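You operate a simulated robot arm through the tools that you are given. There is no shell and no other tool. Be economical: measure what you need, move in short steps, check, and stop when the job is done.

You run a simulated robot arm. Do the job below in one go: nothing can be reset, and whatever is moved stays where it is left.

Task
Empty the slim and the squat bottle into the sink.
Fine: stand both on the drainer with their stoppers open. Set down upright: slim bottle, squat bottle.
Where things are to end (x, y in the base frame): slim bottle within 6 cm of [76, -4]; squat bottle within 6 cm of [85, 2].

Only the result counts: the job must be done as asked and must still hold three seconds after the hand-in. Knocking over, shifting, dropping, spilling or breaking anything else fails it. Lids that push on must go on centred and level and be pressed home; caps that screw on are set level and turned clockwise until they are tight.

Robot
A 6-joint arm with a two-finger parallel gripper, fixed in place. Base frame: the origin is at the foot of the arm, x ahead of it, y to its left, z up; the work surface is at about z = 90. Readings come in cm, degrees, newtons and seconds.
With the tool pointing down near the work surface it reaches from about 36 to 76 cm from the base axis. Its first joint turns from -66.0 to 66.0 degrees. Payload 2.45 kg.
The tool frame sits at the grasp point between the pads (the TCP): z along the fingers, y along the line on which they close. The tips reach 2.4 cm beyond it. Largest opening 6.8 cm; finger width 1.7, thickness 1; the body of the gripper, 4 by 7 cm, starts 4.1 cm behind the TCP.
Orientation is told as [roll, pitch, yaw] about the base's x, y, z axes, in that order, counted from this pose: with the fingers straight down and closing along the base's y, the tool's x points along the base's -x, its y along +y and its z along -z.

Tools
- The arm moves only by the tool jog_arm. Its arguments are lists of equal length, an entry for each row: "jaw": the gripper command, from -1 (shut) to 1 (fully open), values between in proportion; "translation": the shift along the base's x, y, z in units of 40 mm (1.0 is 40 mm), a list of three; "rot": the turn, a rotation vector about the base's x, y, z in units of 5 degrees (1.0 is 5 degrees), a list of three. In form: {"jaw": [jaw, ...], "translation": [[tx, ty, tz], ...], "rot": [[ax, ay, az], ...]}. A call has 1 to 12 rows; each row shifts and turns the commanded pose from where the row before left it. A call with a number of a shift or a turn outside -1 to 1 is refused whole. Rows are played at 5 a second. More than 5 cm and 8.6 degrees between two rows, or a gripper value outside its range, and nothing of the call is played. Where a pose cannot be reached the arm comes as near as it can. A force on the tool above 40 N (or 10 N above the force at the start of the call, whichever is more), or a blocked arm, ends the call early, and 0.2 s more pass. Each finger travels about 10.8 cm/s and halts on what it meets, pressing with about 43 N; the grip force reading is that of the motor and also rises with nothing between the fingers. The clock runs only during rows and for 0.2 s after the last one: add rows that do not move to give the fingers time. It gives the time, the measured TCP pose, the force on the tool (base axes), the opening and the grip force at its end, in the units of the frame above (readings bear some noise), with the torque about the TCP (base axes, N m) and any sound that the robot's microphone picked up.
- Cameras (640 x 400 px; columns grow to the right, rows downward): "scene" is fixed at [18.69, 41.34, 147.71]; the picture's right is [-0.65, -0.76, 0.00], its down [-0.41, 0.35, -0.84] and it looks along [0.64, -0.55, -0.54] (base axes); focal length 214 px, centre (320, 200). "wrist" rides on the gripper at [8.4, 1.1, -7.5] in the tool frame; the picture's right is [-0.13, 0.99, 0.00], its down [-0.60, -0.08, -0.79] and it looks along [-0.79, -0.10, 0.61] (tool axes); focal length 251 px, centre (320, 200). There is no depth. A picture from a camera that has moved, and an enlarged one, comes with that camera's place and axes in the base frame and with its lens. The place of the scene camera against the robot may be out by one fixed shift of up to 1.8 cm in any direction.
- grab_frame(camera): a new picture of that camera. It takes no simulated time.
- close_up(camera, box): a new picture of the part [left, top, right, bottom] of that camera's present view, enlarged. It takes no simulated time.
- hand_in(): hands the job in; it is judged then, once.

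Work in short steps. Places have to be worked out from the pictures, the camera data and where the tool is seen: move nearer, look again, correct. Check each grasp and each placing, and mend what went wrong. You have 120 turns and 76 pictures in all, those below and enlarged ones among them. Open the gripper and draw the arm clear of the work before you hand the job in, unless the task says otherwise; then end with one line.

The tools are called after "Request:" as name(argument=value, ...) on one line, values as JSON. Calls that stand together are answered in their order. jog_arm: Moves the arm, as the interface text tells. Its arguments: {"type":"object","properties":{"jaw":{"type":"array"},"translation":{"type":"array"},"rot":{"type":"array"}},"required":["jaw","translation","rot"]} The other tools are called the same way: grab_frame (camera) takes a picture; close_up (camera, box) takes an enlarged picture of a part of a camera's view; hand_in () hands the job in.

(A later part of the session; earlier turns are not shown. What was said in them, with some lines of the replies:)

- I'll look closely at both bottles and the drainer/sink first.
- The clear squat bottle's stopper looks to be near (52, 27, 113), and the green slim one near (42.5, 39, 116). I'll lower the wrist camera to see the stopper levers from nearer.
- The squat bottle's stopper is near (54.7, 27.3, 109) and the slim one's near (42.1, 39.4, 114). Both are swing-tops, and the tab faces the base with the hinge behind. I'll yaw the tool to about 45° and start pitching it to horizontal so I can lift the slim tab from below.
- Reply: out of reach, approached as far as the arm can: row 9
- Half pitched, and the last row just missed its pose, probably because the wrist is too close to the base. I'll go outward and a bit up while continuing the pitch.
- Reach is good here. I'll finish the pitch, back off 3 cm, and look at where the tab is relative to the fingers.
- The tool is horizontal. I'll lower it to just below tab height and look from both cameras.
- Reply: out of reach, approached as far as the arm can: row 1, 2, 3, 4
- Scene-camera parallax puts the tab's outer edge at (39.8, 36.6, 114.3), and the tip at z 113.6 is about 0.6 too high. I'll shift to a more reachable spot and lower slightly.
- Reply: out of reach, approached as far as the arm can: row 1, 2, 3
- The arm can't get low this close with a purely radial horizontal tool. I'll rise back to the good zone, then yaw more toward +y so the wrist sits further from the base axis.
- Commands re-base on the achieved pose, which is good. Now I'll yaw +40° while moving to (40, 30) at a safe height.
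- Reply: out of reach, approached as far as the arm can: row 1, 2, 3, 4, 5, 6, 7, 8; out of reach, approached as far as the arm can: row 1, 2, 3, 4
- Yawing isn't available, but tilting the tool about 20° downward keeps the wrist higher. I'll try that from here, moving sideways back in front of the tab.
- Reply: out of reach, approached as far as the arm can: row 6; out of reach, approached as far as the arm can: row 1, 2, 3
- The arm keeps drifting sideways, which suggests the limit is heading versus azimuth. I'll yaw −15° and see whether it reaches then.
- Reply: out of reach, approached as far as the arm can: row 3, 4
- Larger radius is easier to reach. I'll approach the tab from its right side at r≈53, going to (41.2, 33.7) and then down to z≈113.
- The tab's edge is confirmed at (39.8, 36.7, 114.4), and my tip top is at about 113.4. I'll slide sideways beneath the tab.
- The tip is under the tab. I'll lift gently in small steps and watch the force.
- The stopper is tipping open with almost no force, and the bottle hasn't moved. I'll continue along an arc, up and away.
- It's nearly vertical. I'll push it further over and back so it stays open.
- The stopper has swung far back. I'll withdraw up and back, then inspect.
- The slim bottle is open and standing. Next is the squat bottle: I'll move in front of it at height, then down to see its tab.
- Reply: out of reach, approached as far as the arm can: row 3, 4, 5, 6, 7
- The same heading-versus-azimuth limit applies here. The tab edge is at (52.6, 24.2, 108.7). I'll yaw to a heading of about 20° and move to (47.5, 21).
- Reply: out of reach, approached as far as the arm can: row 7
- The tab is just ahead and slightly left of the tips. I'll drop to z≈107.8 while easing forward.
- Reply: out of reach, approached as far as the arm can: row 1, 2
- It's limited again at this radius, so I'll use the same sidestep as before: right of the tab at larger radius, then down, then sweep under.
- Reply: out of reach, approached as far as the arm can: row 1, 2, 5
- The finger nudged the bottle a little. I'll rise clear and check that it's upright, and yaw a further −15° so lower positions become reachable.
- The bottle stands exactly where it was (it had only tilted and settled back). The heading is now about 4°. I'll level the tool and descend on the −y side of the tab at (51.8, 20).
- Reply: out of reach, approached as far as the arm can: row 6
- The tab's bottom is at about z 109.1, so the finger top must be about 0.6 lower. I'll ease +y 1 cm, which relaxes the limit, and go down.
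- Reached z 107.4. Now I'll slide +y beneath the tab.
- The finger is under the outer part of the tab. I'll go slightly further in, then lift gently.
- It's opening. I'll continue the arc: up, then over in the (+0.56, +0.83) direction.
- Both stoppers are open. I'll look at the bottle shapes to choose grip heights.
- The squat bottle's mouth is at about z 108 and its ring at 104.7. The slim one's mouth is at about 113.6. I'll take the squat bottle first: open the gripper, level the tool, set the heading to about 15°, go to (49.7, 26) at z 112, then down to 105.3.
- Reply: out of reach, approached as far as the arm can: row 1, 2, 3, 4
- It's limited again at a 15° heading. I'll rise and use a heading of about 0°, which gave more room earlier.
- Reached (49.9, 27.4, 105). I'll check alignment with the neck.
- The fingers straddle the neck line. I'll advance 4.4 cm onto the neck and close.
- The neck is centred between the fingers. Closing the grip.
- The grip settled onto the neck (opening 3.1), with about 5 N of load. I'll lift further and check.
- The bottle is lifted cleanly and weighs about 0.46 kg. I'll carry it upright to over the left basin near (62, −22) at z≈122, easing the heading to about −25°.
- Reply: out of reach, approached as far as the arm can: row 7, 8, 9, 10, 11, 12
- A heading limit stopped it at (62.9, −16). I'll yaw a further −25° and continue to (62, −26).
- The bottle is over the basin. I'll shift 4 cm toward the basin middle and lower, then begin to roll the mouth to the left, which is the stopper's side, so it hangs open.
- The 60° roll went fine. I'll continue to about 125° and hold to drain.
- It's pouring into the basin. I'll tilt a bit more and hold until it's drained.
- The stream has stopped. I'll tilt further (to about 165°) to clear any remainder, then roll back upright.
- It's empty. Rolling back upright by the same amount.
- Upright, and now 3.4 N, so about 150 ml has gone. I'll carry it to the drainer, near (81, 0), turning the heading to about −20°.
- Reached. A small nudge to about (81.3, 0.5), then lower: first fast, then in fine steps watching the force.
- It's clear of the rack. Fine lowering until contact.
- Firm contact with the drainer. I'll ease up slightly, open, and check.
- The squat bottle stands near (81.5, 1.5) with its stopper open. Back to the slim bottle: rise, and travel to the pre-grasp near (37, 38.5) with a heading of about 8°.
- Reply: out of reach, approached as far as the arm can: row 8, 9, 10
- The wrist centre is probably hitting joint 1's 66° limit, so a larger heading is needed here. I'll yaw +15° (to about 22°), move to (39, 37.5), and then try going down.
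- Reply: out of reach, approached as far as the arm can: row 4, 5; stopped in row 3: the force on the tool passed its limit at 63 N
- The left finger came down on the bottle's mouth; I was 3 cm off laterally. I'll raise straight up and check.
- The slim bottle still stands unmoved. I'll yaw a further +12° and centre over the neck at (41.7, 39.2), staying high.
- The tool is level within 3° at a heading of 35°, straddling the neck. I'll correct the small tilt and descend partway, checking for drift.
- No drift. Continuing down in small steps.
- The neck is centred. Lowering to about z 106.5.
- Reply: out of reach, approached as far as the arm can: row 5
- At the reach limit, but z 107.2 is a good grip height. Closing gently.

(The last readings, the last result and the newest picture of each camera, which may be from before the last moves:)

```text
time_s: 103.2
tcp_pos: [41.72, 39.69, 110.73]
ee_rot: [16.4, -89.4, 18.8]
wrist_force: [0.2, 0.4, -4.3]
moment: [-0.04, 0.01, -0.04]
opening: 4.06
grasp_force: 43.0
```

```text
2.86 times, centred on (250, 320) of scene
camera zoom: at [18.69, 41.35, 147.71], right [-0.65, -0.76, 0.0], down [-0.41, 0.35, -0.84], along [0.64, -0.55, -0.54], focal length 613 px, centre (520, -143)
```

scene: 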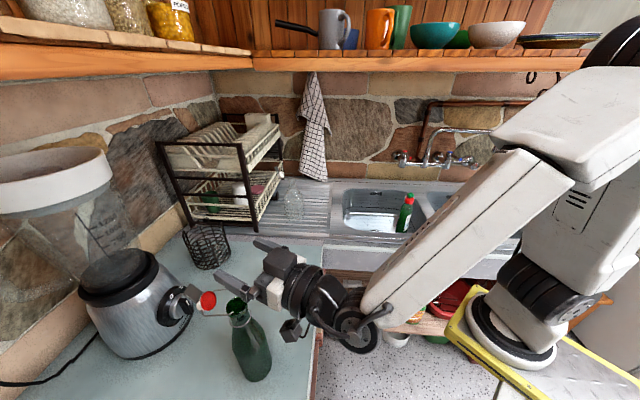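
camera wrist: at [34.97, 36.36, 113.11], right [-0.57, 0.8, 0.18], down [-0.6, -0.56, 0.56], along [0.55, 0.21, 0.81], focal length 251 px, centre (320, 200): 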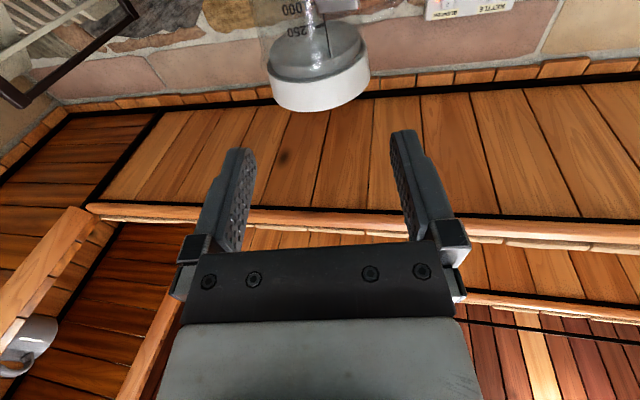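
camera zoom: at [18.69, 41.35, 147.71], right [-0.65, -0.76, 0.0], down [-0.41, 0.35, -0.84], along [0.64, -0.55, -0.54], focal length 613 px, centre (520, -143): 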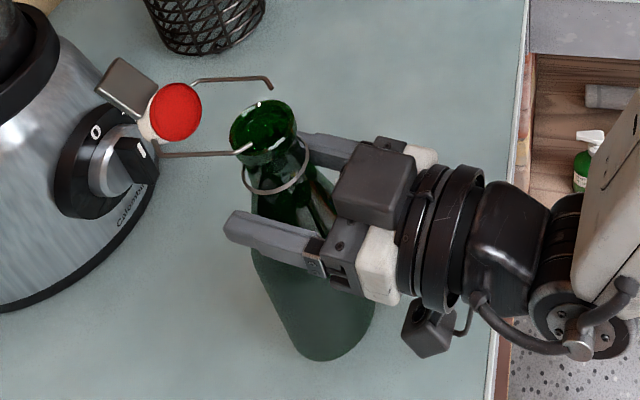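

The slim bottle is lifted with a firm grip (opening 4.06, 4.3 N). I'll carry it upright toward the sink, rising and turning the heading gradually.

Request:
jog_arm(jaw=[-1, -1, -1, -1, -1, -1, -1, -1, -1, -1, -1, -1], translation=[[0, 0, 0.5], [0.1, -0.2, 0.5], [0.25, -0.45, 0.5], [0.25, -0.6, 0.5], [0.3, -0.6, 0.5], [0.3, -0.6, 0.2], [0.3, -0.6, 0], [0.3, -0.6, 0], [0.3, -0.6, 0], [0.3, -0.6, 0], [0.3, -0.6, 0], [0.2, -0.6, 0]], rot=[[0, 0, 0], [0, 0, -0.6], [0, 0, -0.8], [0, 0, -0.8], [0, 0, -0.8], [0, 0, -0.8], [0, 0, -0.8], [0, 0, -0.8], [0, 0, -0.8], [0, 0, -0.8], [0, 0, -0.8], [0, 0, -0.8]])

Request:
jog_arm(jaw=[-1, -1, -1, -1, -1, -1, -1, -1, -1, -1, -1, -1], translation=[[0.1, -0.4, 0], [0.1, -0.6, 0], [0.1, -0.6, 0], [0.1, -0.6, 0], [0.1, -0.6, 0], [0.1, -0.6, 0], [0.1, -0.6, 0], [0.1, -0.6, 0], [0.1, -0.6, 0], [0.1, -0.6, 0], [0.1, -0.6, 0], [0, -0.6, 0]], rot=[[0, 0, -0.6], [0, 0, -0.6], [0, 0, -0.6], [0, 0, -0.6], [0, 0, -0.6], [0, 0, -0.6], [0, 0, -0.6], [0, 0, -0.6], [0, 0, -0.6], [0, 0, -0.6], [0, 0, -0.6], [0, 0, -0.6]])

```text
time_s: 105.8
tcp_pos: [53.38, 15.46, 121.61]
ee_rot: [21.9, -89.4, -29.8]
wrist_force: [0.1, -0.7, -5.4]
moment: [0.01, 0.04, -0.02]
opening: 4.04
grasp_force: 43.1
```

```text
time_s: 108.4
tcp_pos: [57.82, -12.66, 121.55]
ee_rot: [18.5, -89.5, -62.4]
wrist_force: [0.3, 0.3, -4.5]
moment: [0.04, 0.0, 0.01]
opening: 4.02
grasp_force: 43.1
```

Now at (57.8, −12.7), heading −44°. Continuing to the pouring spot near (58, −31).

Request:
jog_arm(jaw=[-1, -1, -1, -1, -1, -1, -1, -1, -1, -1, -1], translation=[[0, -0.3, 0], [0, -0.5, 0], [0, -0.6, 0], [0, -0.6, 0], [0, -0.6, 0], [0, -0.6, -0.2], [0, -0.6, -0.3], [0, -0.5, -0.3], [0, -0.3, -0.3], [0, 0, 0], [0, 0, 0]], rot=[[0, 0, -0.3], [0, 0, -0.3], [0, 0, -0.3], [0, 0, -0.3], [0, 0, 0], [0, 0, 0], [0, 0, 0], [0, 0, 0], [0, 0, 0], [0, 0, 0], [0, 0, 0]])

Request:
close_up(camera="scene", box=[300, 100, 480, 250])

```text
time_s: 110.8
tcp_pos: [57.82, -31.02, 117.1]
ee_rot: [21.2, -89.5, -71.0]
wrist_force: [-0.5, -1.5, -4.7]
moment: [-0.02, 0.01, -0.01]
opening: 4.03
grasp_force: 43.0
```

```text
2.67 times, centred on (390, 175) of scene
camera zoom: at [18.7, 41.33, 147.71], right [-0.65, -0.76, 0.0], down [-0.41, 0.35, -0.84], along [0.64, -0.55, -0.54], focal length 572 px, centre (133, 267)
```

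zoom: 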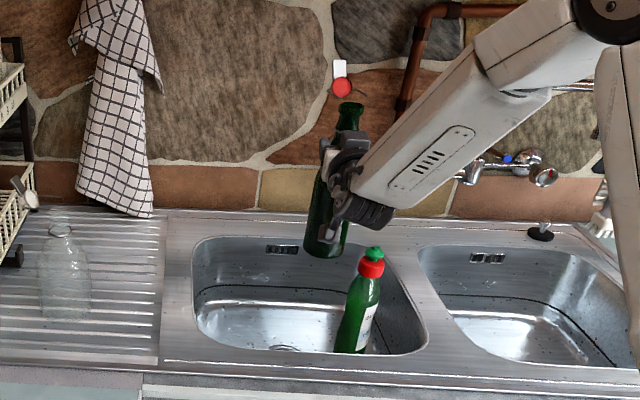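

In position over the basin. I'll roll left as before, pausing at about 105° to see the stream and stopper.

Request:
jog_arm(jaw=[-1, -1, -1, -1, -1, -1, -1, -1, -1, -1, -1, -1], translation=[[0, 0, 0], [0, 0, 0], [0, 0, 0], [0, 0, 0], [0, 0, 0], [0, 0, 0], [0, 0, 0], [0, 0, 0], [0, 0, 0], [0, 0, 0], [0, 0, 0], [0, 0, 0]], rot=[[-0.64, 0.77, 0], [-0.64, 0.77, 0], [-0.64, 0.77, 0], [-0.64, 0.77, 0], [-0.64, 0.77, 0], [-0.64, 0.77, 0], [-0.64, 0.77, 0], [-0.64, 0.77, 0], [-0.64, 0.77, 0], [-0.64, 0.77, 0], [-0.64, 0.77, 0], [-0.64, 0.77, 0]])

Request:
jog_arm(jaw=[-1, -1, -1, -1, -1, -1, -1, -1, -1], translation=[[0, 0, 0], [0, 0, 0], [0, 0, 0], [0, 0, 0], [0, 0, 0], [0, 0, 0], [0, 0, 0], [0, 0, 0], [0, 0, 0]], rot=[[-0.64, 0.77, 0], [-0.64, 0.77, 0], [-0.64, 0.77, 0], [-0.64, 0.77, 0], [-0.64, 0.77, 0], [-0.64, 0.77, 0], [-0.64, 0.77, 0], [-0.64, 0.77, 0], [-0.64, 0.77, 0]])

Request:
close_up(camera="scene", box=[300, 100, 480, 250])

```text
time_s: 113.4
tcp_pos: [57.87, -30.94, 117.13]
ee_rot: [-89.2, -30.0, 39.2]
wrist_force: [-0.4, -1.1, -4.6]
moment: [0.24, -0.23, 0.05]
opening: 3.96
grasp_force: 43.2
```

```text
time_s: 115.4
tcp_pos: [57.83, -30.88, 117.14]
ee_rot: [-89.6, 15.0, 39.2]
wrist_force: [0.4, 0.5, -5.2]
moment: [0.24, -0.26, 0.0]
opening: 3.93
grasp_force: 42.9
```

```text
2.67 times, centred on (390, 175) of scene
camera zoom: at [18.69, 41.33, 147.71], right [-0.65, -0.76, 0.0], down [-0.41, 0.35, -0.84], along [0.64, -0.55, -0.54], focal length 572 px, centre (133, 267)
```

zoom: 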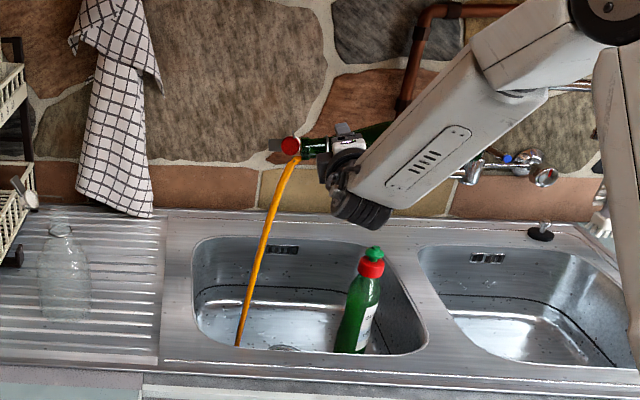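

It's pouring into the basin. I'll hold here a while, then tilt further.

Request:
jog_arm(jaw=[-1, -1, -1, -1, -1, -1, -1, -1, -1, -1, -1, -1], translation=[[0, 0, 0], [0, 0, 0], [0, 0, 0], [0, 0, 0], [0, 0, 0], [0, 0, 0], [0, 0, 0], [0, 0, 0], [0, 0, 0], [0, 0, 0], [0, 0, 0], [0, 0, 0]], rot=[[0, 0, 0], [0, 0, 0], [0, 0, 0], [0, 0, 0], [0, 0, 0], [0, 0, 0], [0, 0, 0], [0, 0, 0], [0, 0, 0], [0, 0, 0], [0, 0, 0], [0, 0, 0]])

Request:
jog_arm(jaw=[-1, -1, -1, -1, -1, -1, -1, -1, -1, -1, -1, -1], translation=[[0, 0, 0], [0, 0, 0], [0, 0, 0], [0, 0, 0], [0, 0, 0], [0, 0, 0], [0, 0, 0], [0, 0, 0], [0, 0, 0], [0, 0, 0], [0, 0, 0], [0, 0, 0]], rot=[[-0.64, 0.77, 0], [-0.64, 0.77, 0], [-0.64, 0.77, 0], [0, 0, 0], [0, 0, 0], [0, 0, 0], [0, 0, 0], [0, 0, 0], [0, 0, 0], [0, 0, 0], [0, 0, 0], [0, 0, 0]])

Request:
close_up(camera="scene", box=[300, 100, 480, 250])

```text
time_s: 118.0
tcp_pos: [57.86, -30.95, 117.14]
ee_rot: [-89.6, 14.9, 39.4]
wrist_force: [0.5, 0.1, -3.5]
moment: [0.17, -0.19, 0.02]
opening: 3.94
grasp_force: 43.1
```

```text
time_s: 120.6
tcp_pos: [57.7, -30.94, 117.13]
ee_rot: [-89.9, 30.1, 39.3]
wrist_force: [-0.6, 1.0, -3.5]
moment: [0.19, -0.15, -0.04]
opening: 3.9
grasp_force: 43.7
```

```text
2.67 times, centred on (390, 175) of scene
camera zoom: at [18.69, 41.34, 147.71], right [-0.65, -0.76, 0.0], down [-0.41, 0.35, -0.84], along [0.64, -0.55, -0.54], focal length 572 px, centre (133, 267)
```

zoom: 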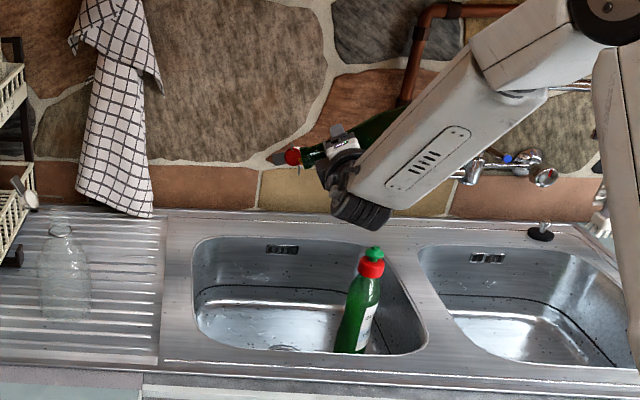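

No stream at 120°. I'll tilt to 145° and hold to confirm it's empty.

Request:
jog_arm(jaw=[-1, -1, -1, -1, -1, -1, -1, -1, -1, -1, -1, -1], translation=[[0, 0, 0], [0, 0, 0], [0, 0, 0], [0, 0, 0], [0, 0, 0], [0, 0, 0], [0, 0, 0], [0, 0, 0], [0, 0, 0], [0, 0, 0], [0, 0, 0], [0, 0, 0]], rot=[[-0.64, 0.77, 0], [-0.64, 0.77, 0], [-0.64, 0.77, 0], [-0.64, 0.77, 0], [-0.64, 0.77, 0], [0, 0, 0], [0, 0, 0], [0, 0, 0], [0, 0, 0], [0, 0, 0], [0, 0, 0], [0, 0, 0]])

Request:
close_up(camera="scene", box=[340, 130, 440, 210])

```text
time_s: 123.2
tcp_pos: [57.76, -30.89, 117.06]
ee_rot: [-90.2, 55.1, 38.9]
wrist_force: [-0.2, 0.0, -3.4]
moment: [0.12, -0.15, -0.02]
opening: 3.91
grasp_force: 43.6
```

```text
5.00 times, centred on (390, 170) of scene
camera zoom: at [18.69, 41.34, 147.71], right [-0.65, -0.76, 0.0], down [-0.41, 0.35, -0.84], along [0.64, -0.55, -0.54], focal length 1072 px, centre (-30, 350)
```

zoom: 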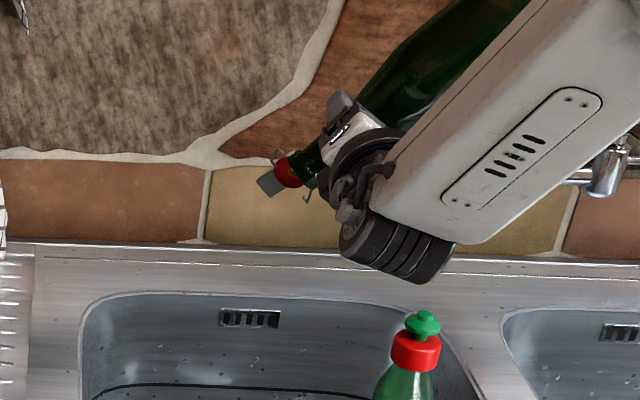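

The load is steady at about 3.4 N, the same as the squat bottle when empty, so it's drained. Rolling back upright by the same 145°.

Request:
jog_arm(jaw=[-1, -1, -1, -1, -1, -1, -1, -1, -1, -1, -1, -1], translation=[[0, 0, 0], [0, 0, 0], [0, 0, 0], [0, 0, 0], [0, 0, 0], [0, 0, 0], [0, 0, 0], [0, 0, 0], [0, 0, 0], [0, 0, 0], [0, 0, 0], [0, 0, 0]], rot=[[0.64, -0.77, 0], [0.64, -0.77, 0], [0.64, -0.77, 0], [0.64, -0.77, 0], [0.64, -0.77, 0], [0.64, -0.77, 0], [0.64, -0.77, 0], [0.64, -0.77, 0], [0.64, -0.77, 0], [0.64, -0.77, 0], [0.64, -0.77, 0], [0.64, -0.77, 0]])

Request:
jog_arm(jaw=[-1, -1, -1, -1, -1, -1, -1, -1, -1, -1, -1, -1], translation=[[0, 0, 0], [0, 0, 0], [0, 0, 0], [0, 0, 0], [0, 0, 0], [0, 0, 0], [0, 0, 0], [0, 0, 0], [0, 0, 0], [0, 0, 0], [0, 0, 0], [0, 0, 0]], rot=[[0.64, -0.77, 0], [0.64, -0.77, 0], [0.64, -0.77, 0], [0.64, -0.77, 0], [0.64, -0.77, 0], [0.64, -0.77, 0], [0.64, -0.77, 0], [0.64, -0.77, 0], [0.64, -0.77, 0], [0.64, -0.77, 0], [0.64, -0.77, 0], [0.64, -0.77, 0]])

Request:
jog_arm(jaw=[-1, -1, -1, -1, -1, -1], translation=[[0, 0, 0], [0, 0, 0], [0, 0, 0], [0, 0, 0], [0, 0, 0], [0, 0, 0]], rot=[[0.64, -0.77, 0], [0.64, -0.77, 0], [0.64, -0.77, 0], [0.64, -0.77, 0], [0.64, -0.77, 0], [0, 0, 0]])

Request:
close_up(camera="scene", box=[340, 90, 440, 210])

```text
time_s: 125.8
tcp_pos: [57.75, -30.88, 117.26]
ee_rot: [-89.5, -5.2, 39.3]
wrist_force: [0.7, -0.3, -3.3]
moment: [0.18, -0.21, 0.0]
opening: 3.9
grasp_force: 42.7
```

```text
time_s: 128.4
tcp_pos: [57.8, -31.01, 117.13]
ee_rot: [-88.5, -65.2, 38.6]
wrist_force: [0.2, -1.2, -3.8]
moment: [0.06, -0.07, 0.0]
opening: 3.88
grasp_force: 42.5
```

```text
time_s: 129.8
tcp_pos: [57.85, -30.83, 117.14]
ee_rot: [27.9, -89.4, -77.7]
wrist_force: [-0.3, -0.3, -4.1]
moment: [0.01, 0.02, -0.01]
opening: 3.84
grasp_force: 43.2
```

```text
3.33 times, centred on (390, 150) of scene
camera zoom: at [18.69, 41.34, 147.71], right [-0.65, -0.76, 0.0], down [-0.41, 0.35, -0.84], along [0.64, -0.55, -0.54], focal length 715 px, centre (87, 367)
```

zoom: 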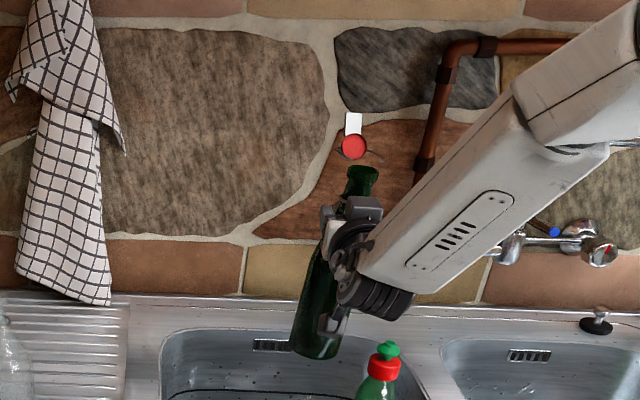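

The stopper is still open and the bottle upright within about 3° (I'll correct half a row). I'll carry it to the drainer near (74.5, −6.5).

Request:
jog_arm(jaw=[-1, -1, -1, -1, -1, -1, -1, -1, -1, -1, -1, -1], translation=[[0, 0, 0.5], [0.2, 0.3, 0.5], [0.4, 0.6, 0], [0.4, 0.6, 0], [0.4, 0.6, 0], [0.4, 0.6, 0], [0.4, 0.6, 0], [0.4, 0.6, 0], [0.4, 0.6, 0], [0.4, 0.6, 0], [0.4, 0.6, 0], [0.3, 0.5, 0]], rot=[[-0.32, 0.38, 0], [0, 0, 0], [0, 0, 0.4], [0, 0, 0.5], [0, 0, 0.5], [0, 0, 0.5], [0, 0, 0.5], [0, 0, 0.5], [0, 0, 0.5], [0, 0, 0.5], [0, 0, 0], [0, 0, 0]])

Request:
jog_arm(jaw=[-1, -1, -1, -1], translation=[[0, 0, -0.7], [0, 0, -0.8], [0, 0, -0.7], [0, 0, -0.3]], rot=[[0, 0, 0], [0, 0, 0], [0, 0, 0], [0, 0, 0]])

Request:
close_up(camera="scene", box=[230, 130, 390, 250])

```text
time_s: 132.4
tcp_pos: [74.19, -6.26, 121.11]
ee_rot: [-78.0, -87.6, 47.7]
wrist_force: [-0.1, -0.5, -3.4]
moment: [0.01, 0.02, -0.01]
opening: 3.81
grasp_force: 42.3
```

```text
time_s: 133.4
tcp_pos: [74.21, -6.05, 111.07]
ee_rot: [-77.8, -87.6, 47.6]
wrist_force: [0.0, 0.0, -3.3]
moment: [0.02, 0.01, -0.03]
opening: 3.8
grasp_force: 42.9
```

```text
3.33 times, centred on (310, 190) of scene
camera zoom: at [18.7, 41.34, 147.71], right [-0.65, -0.76, 0.0], down [-0.41, 0.35, -0.84], along [0.64, -0.55, -0.54], focal length 715 px, centre (353, 233)
```

zoom: 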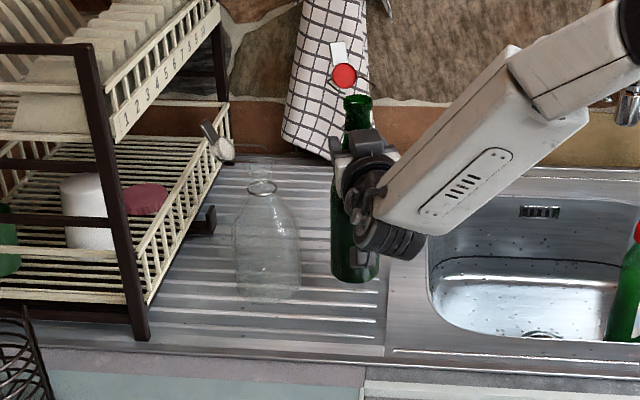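

It's upright and clear of the squat bottle. Fine lowering until contact.

Request:
jog_arm(jaw=[-1, -1, -1, -1, -1, -1], translation=[[0, 0, -0.2], [0, 0, -0.15], [0, 0, -0.1], [0, 0, -0.08], [0, 0, -0.08], [0, 0, 0]], rot=[[0, 0, 0], [0, 0, 0], [0, 0, 0], [0, 0, 0], [0, 0, 0], [0, 0, 0]])

Request:
jog_arm(jaw=[-1, -1, -1], translation=[[0, 0, -0.06], [0, 0, -0.06], [0, 0, 0]], rot=[[0, 0, 0], [0, 0, 0], [0, 0, 0]])

```text
time_s: 134.8
tcp_pos: [74.17, -6.17, 108.76]
ee_rot: [-77.9, -87.6, 47.7]
wrist_force: [1.2, 0.2, -3.5]
moment: [-0.02, 0.02, -0.01]
opening: 3.8
grasp_force: 42.9
```

```text
time_s: 135.6
tcp_pos: [74.06, -6.14, 108.15]
ee_rot: [-77.8, -87.7, 47.6]
wrist_force: [0.1, 0.7, -3.6]
moment: [-0.01, -0.02, 0.01]
opening: 3.78
grasp_force: 43.2
```

Request:
jog_arm(jaw=[-1, -1, -1], translation=[[0, 0, -0.05], [0, 0, -0.05], [0, 0, 0]], rot=[[0, 0, 0], [0, 0, 0], [0, 0, 0]])

```text
time_s: 136.4
tcp_pos: [74.2, -6.2, 107.99]
ee_rot: [-79.8, -87.8, 49.5]
wrist_force: [-0.4, 0.4, 0.6]
moment: [0.01, 0.12, 0.01]
opening: 3.79
grasp_force: 42.8
```

Contact has just begun. One tiny step more, then release slowly.

Request:
jog_arm(jaw=[-1, -1, 0.2, 0.4, 0.7, 1, 1, 1], translation=[[0, 0, -0.03], [0, 0, 0], [0, 0, 0], [0, 0, 0], [0, 0, 0], [0, 0, 0], [0, 0, 0], [0, 0, 0]], rot=[[0, 0, 0], [0, 0, 0], [0, 0, 0], [0, 0, 0], [0, 0, 0], [0, 0, 0], [0, 0, 0], [0, 0, 0]])

Request:
close_up(camera="scene", box=[230, 130, 390, 250])

```text
time_s: 138.2
tcp_pos: [74.17, -6.07, 107.72]
ee_rot: [-78.1, -87.7, 47.8]
wrist_force: [-0.1, 0.1, 0.5]
moment: [0.0, -0.03, -0.04]
opening: 6.83
grasp_force: 0.0
```

```text
3.33 times, centred on (310, 190) of scene
camera zoom: at [18.69, 41.34, 147.71], right [-0.65, -0.76, 0.0], down [-0.41, 0.35, -0.84], along [0.64, -0.55, -0.54], focal length 715 px, centre (353, 233)
```

zoom: 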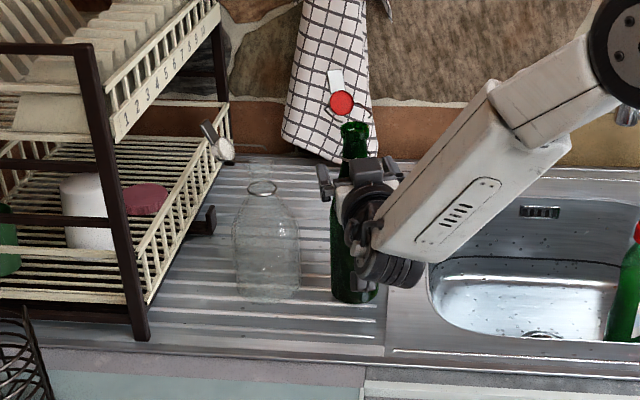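

Both stand. Retreating straight back along the fingers, then up.

Request:
jog_arm(jaw=[1, 1, 1, 1, 1, 1, 1, 1], translation=[[-0.25, 0.14, 0], [-0.35, 0.2, 0], [-0.5, 0.29, 0], [-0.6, 0.34, 0], [-0.6, 0.34, 0.3], [-0.5, 0.2, 0.8], [-0.4, 0, 0.9], [0, 0, 0.9]], rot=[[0, 0, 0], [0, 0, 0], [0, 0, 0], [0, 0, 0], [0, 0, 0], [0, 0, 0], [0, 0, 0], [0, 0, 0]])

Request:
grab_frame(camera="scene")

```text
time_s: 140.0
tcp_pos: [61.36, -0.19, 119.41]
ee_rot: [-77.2, -87.6, 47.1]
wrist_force: [-0.1, 0.6, -0.4]
moment: [0.02, -0.02, 0.04]
opening: 6.81
grasp_force: 0.0
```

```text
4 pictures are left
```

scene: 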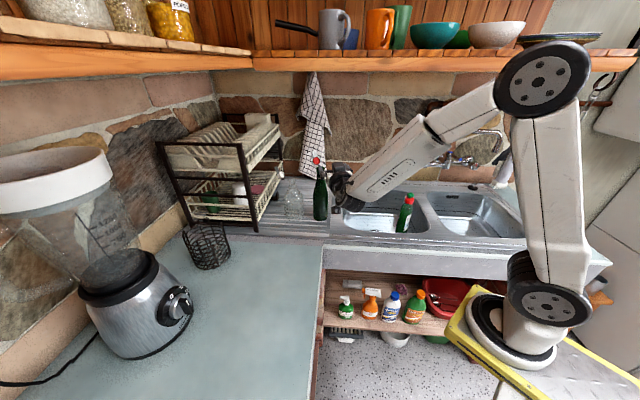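

Request:
close_up(camera="scene", box=[260, 140, 350, 240])

```text
4.00 times, centred on (305, 190) of scene
camera zoom: at [18.68, 41.34, 147.71], right [-0.65, -0.76, 0.0], down [-0.41, 0.35, -0.84], along [0.64, -0.55, -0.54], focal length 858 px, centre (380, 240)
```

zoom: 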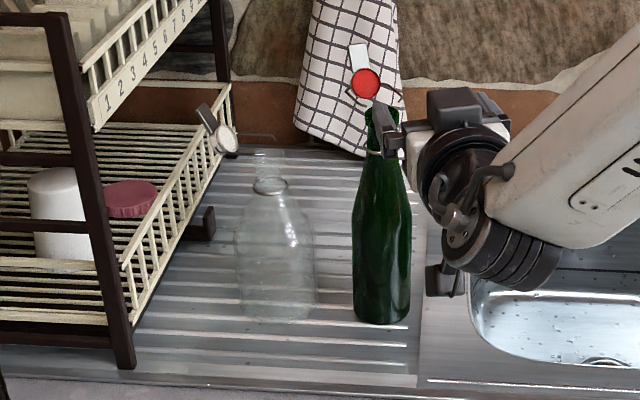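

Both bottles stand upright, empty and open. By the pictures the slim one is at about (74, −5.5) and the squat one at about (82, 2). I'll draw the arm further clear, then hand in.

Request:
jog_arm(jaw=[1, 1, 1, 1], translation=[[-0.6, 0, 0.5], [-0.6, 0, 0.5], [0, 0, 0.3], [0, 0, 0]], rot=[[0, 0, 0], [0, 0, 0], [0, 0, 0], [0, 0, 0]])

Request:
hand_in()

```text
time_s: 141.0
tcp_pos: [56.5, 0.01, 124.41]
ee_rot: [-77.4, -87.7, 47.4]
wrist_force: [-0.5, 0.0, 0.3]
moment: [0.01, 0.0, -0.01]
opening: 6.79
grasp_force: 0.0
```

```text
The job is handed in.
```

I emptied both bottles into the sink and stood them upright on the drainer with their stoppers open: slim at about (74, −5.5), squat at about (82, 2). The arm is clear and the job is handed in.
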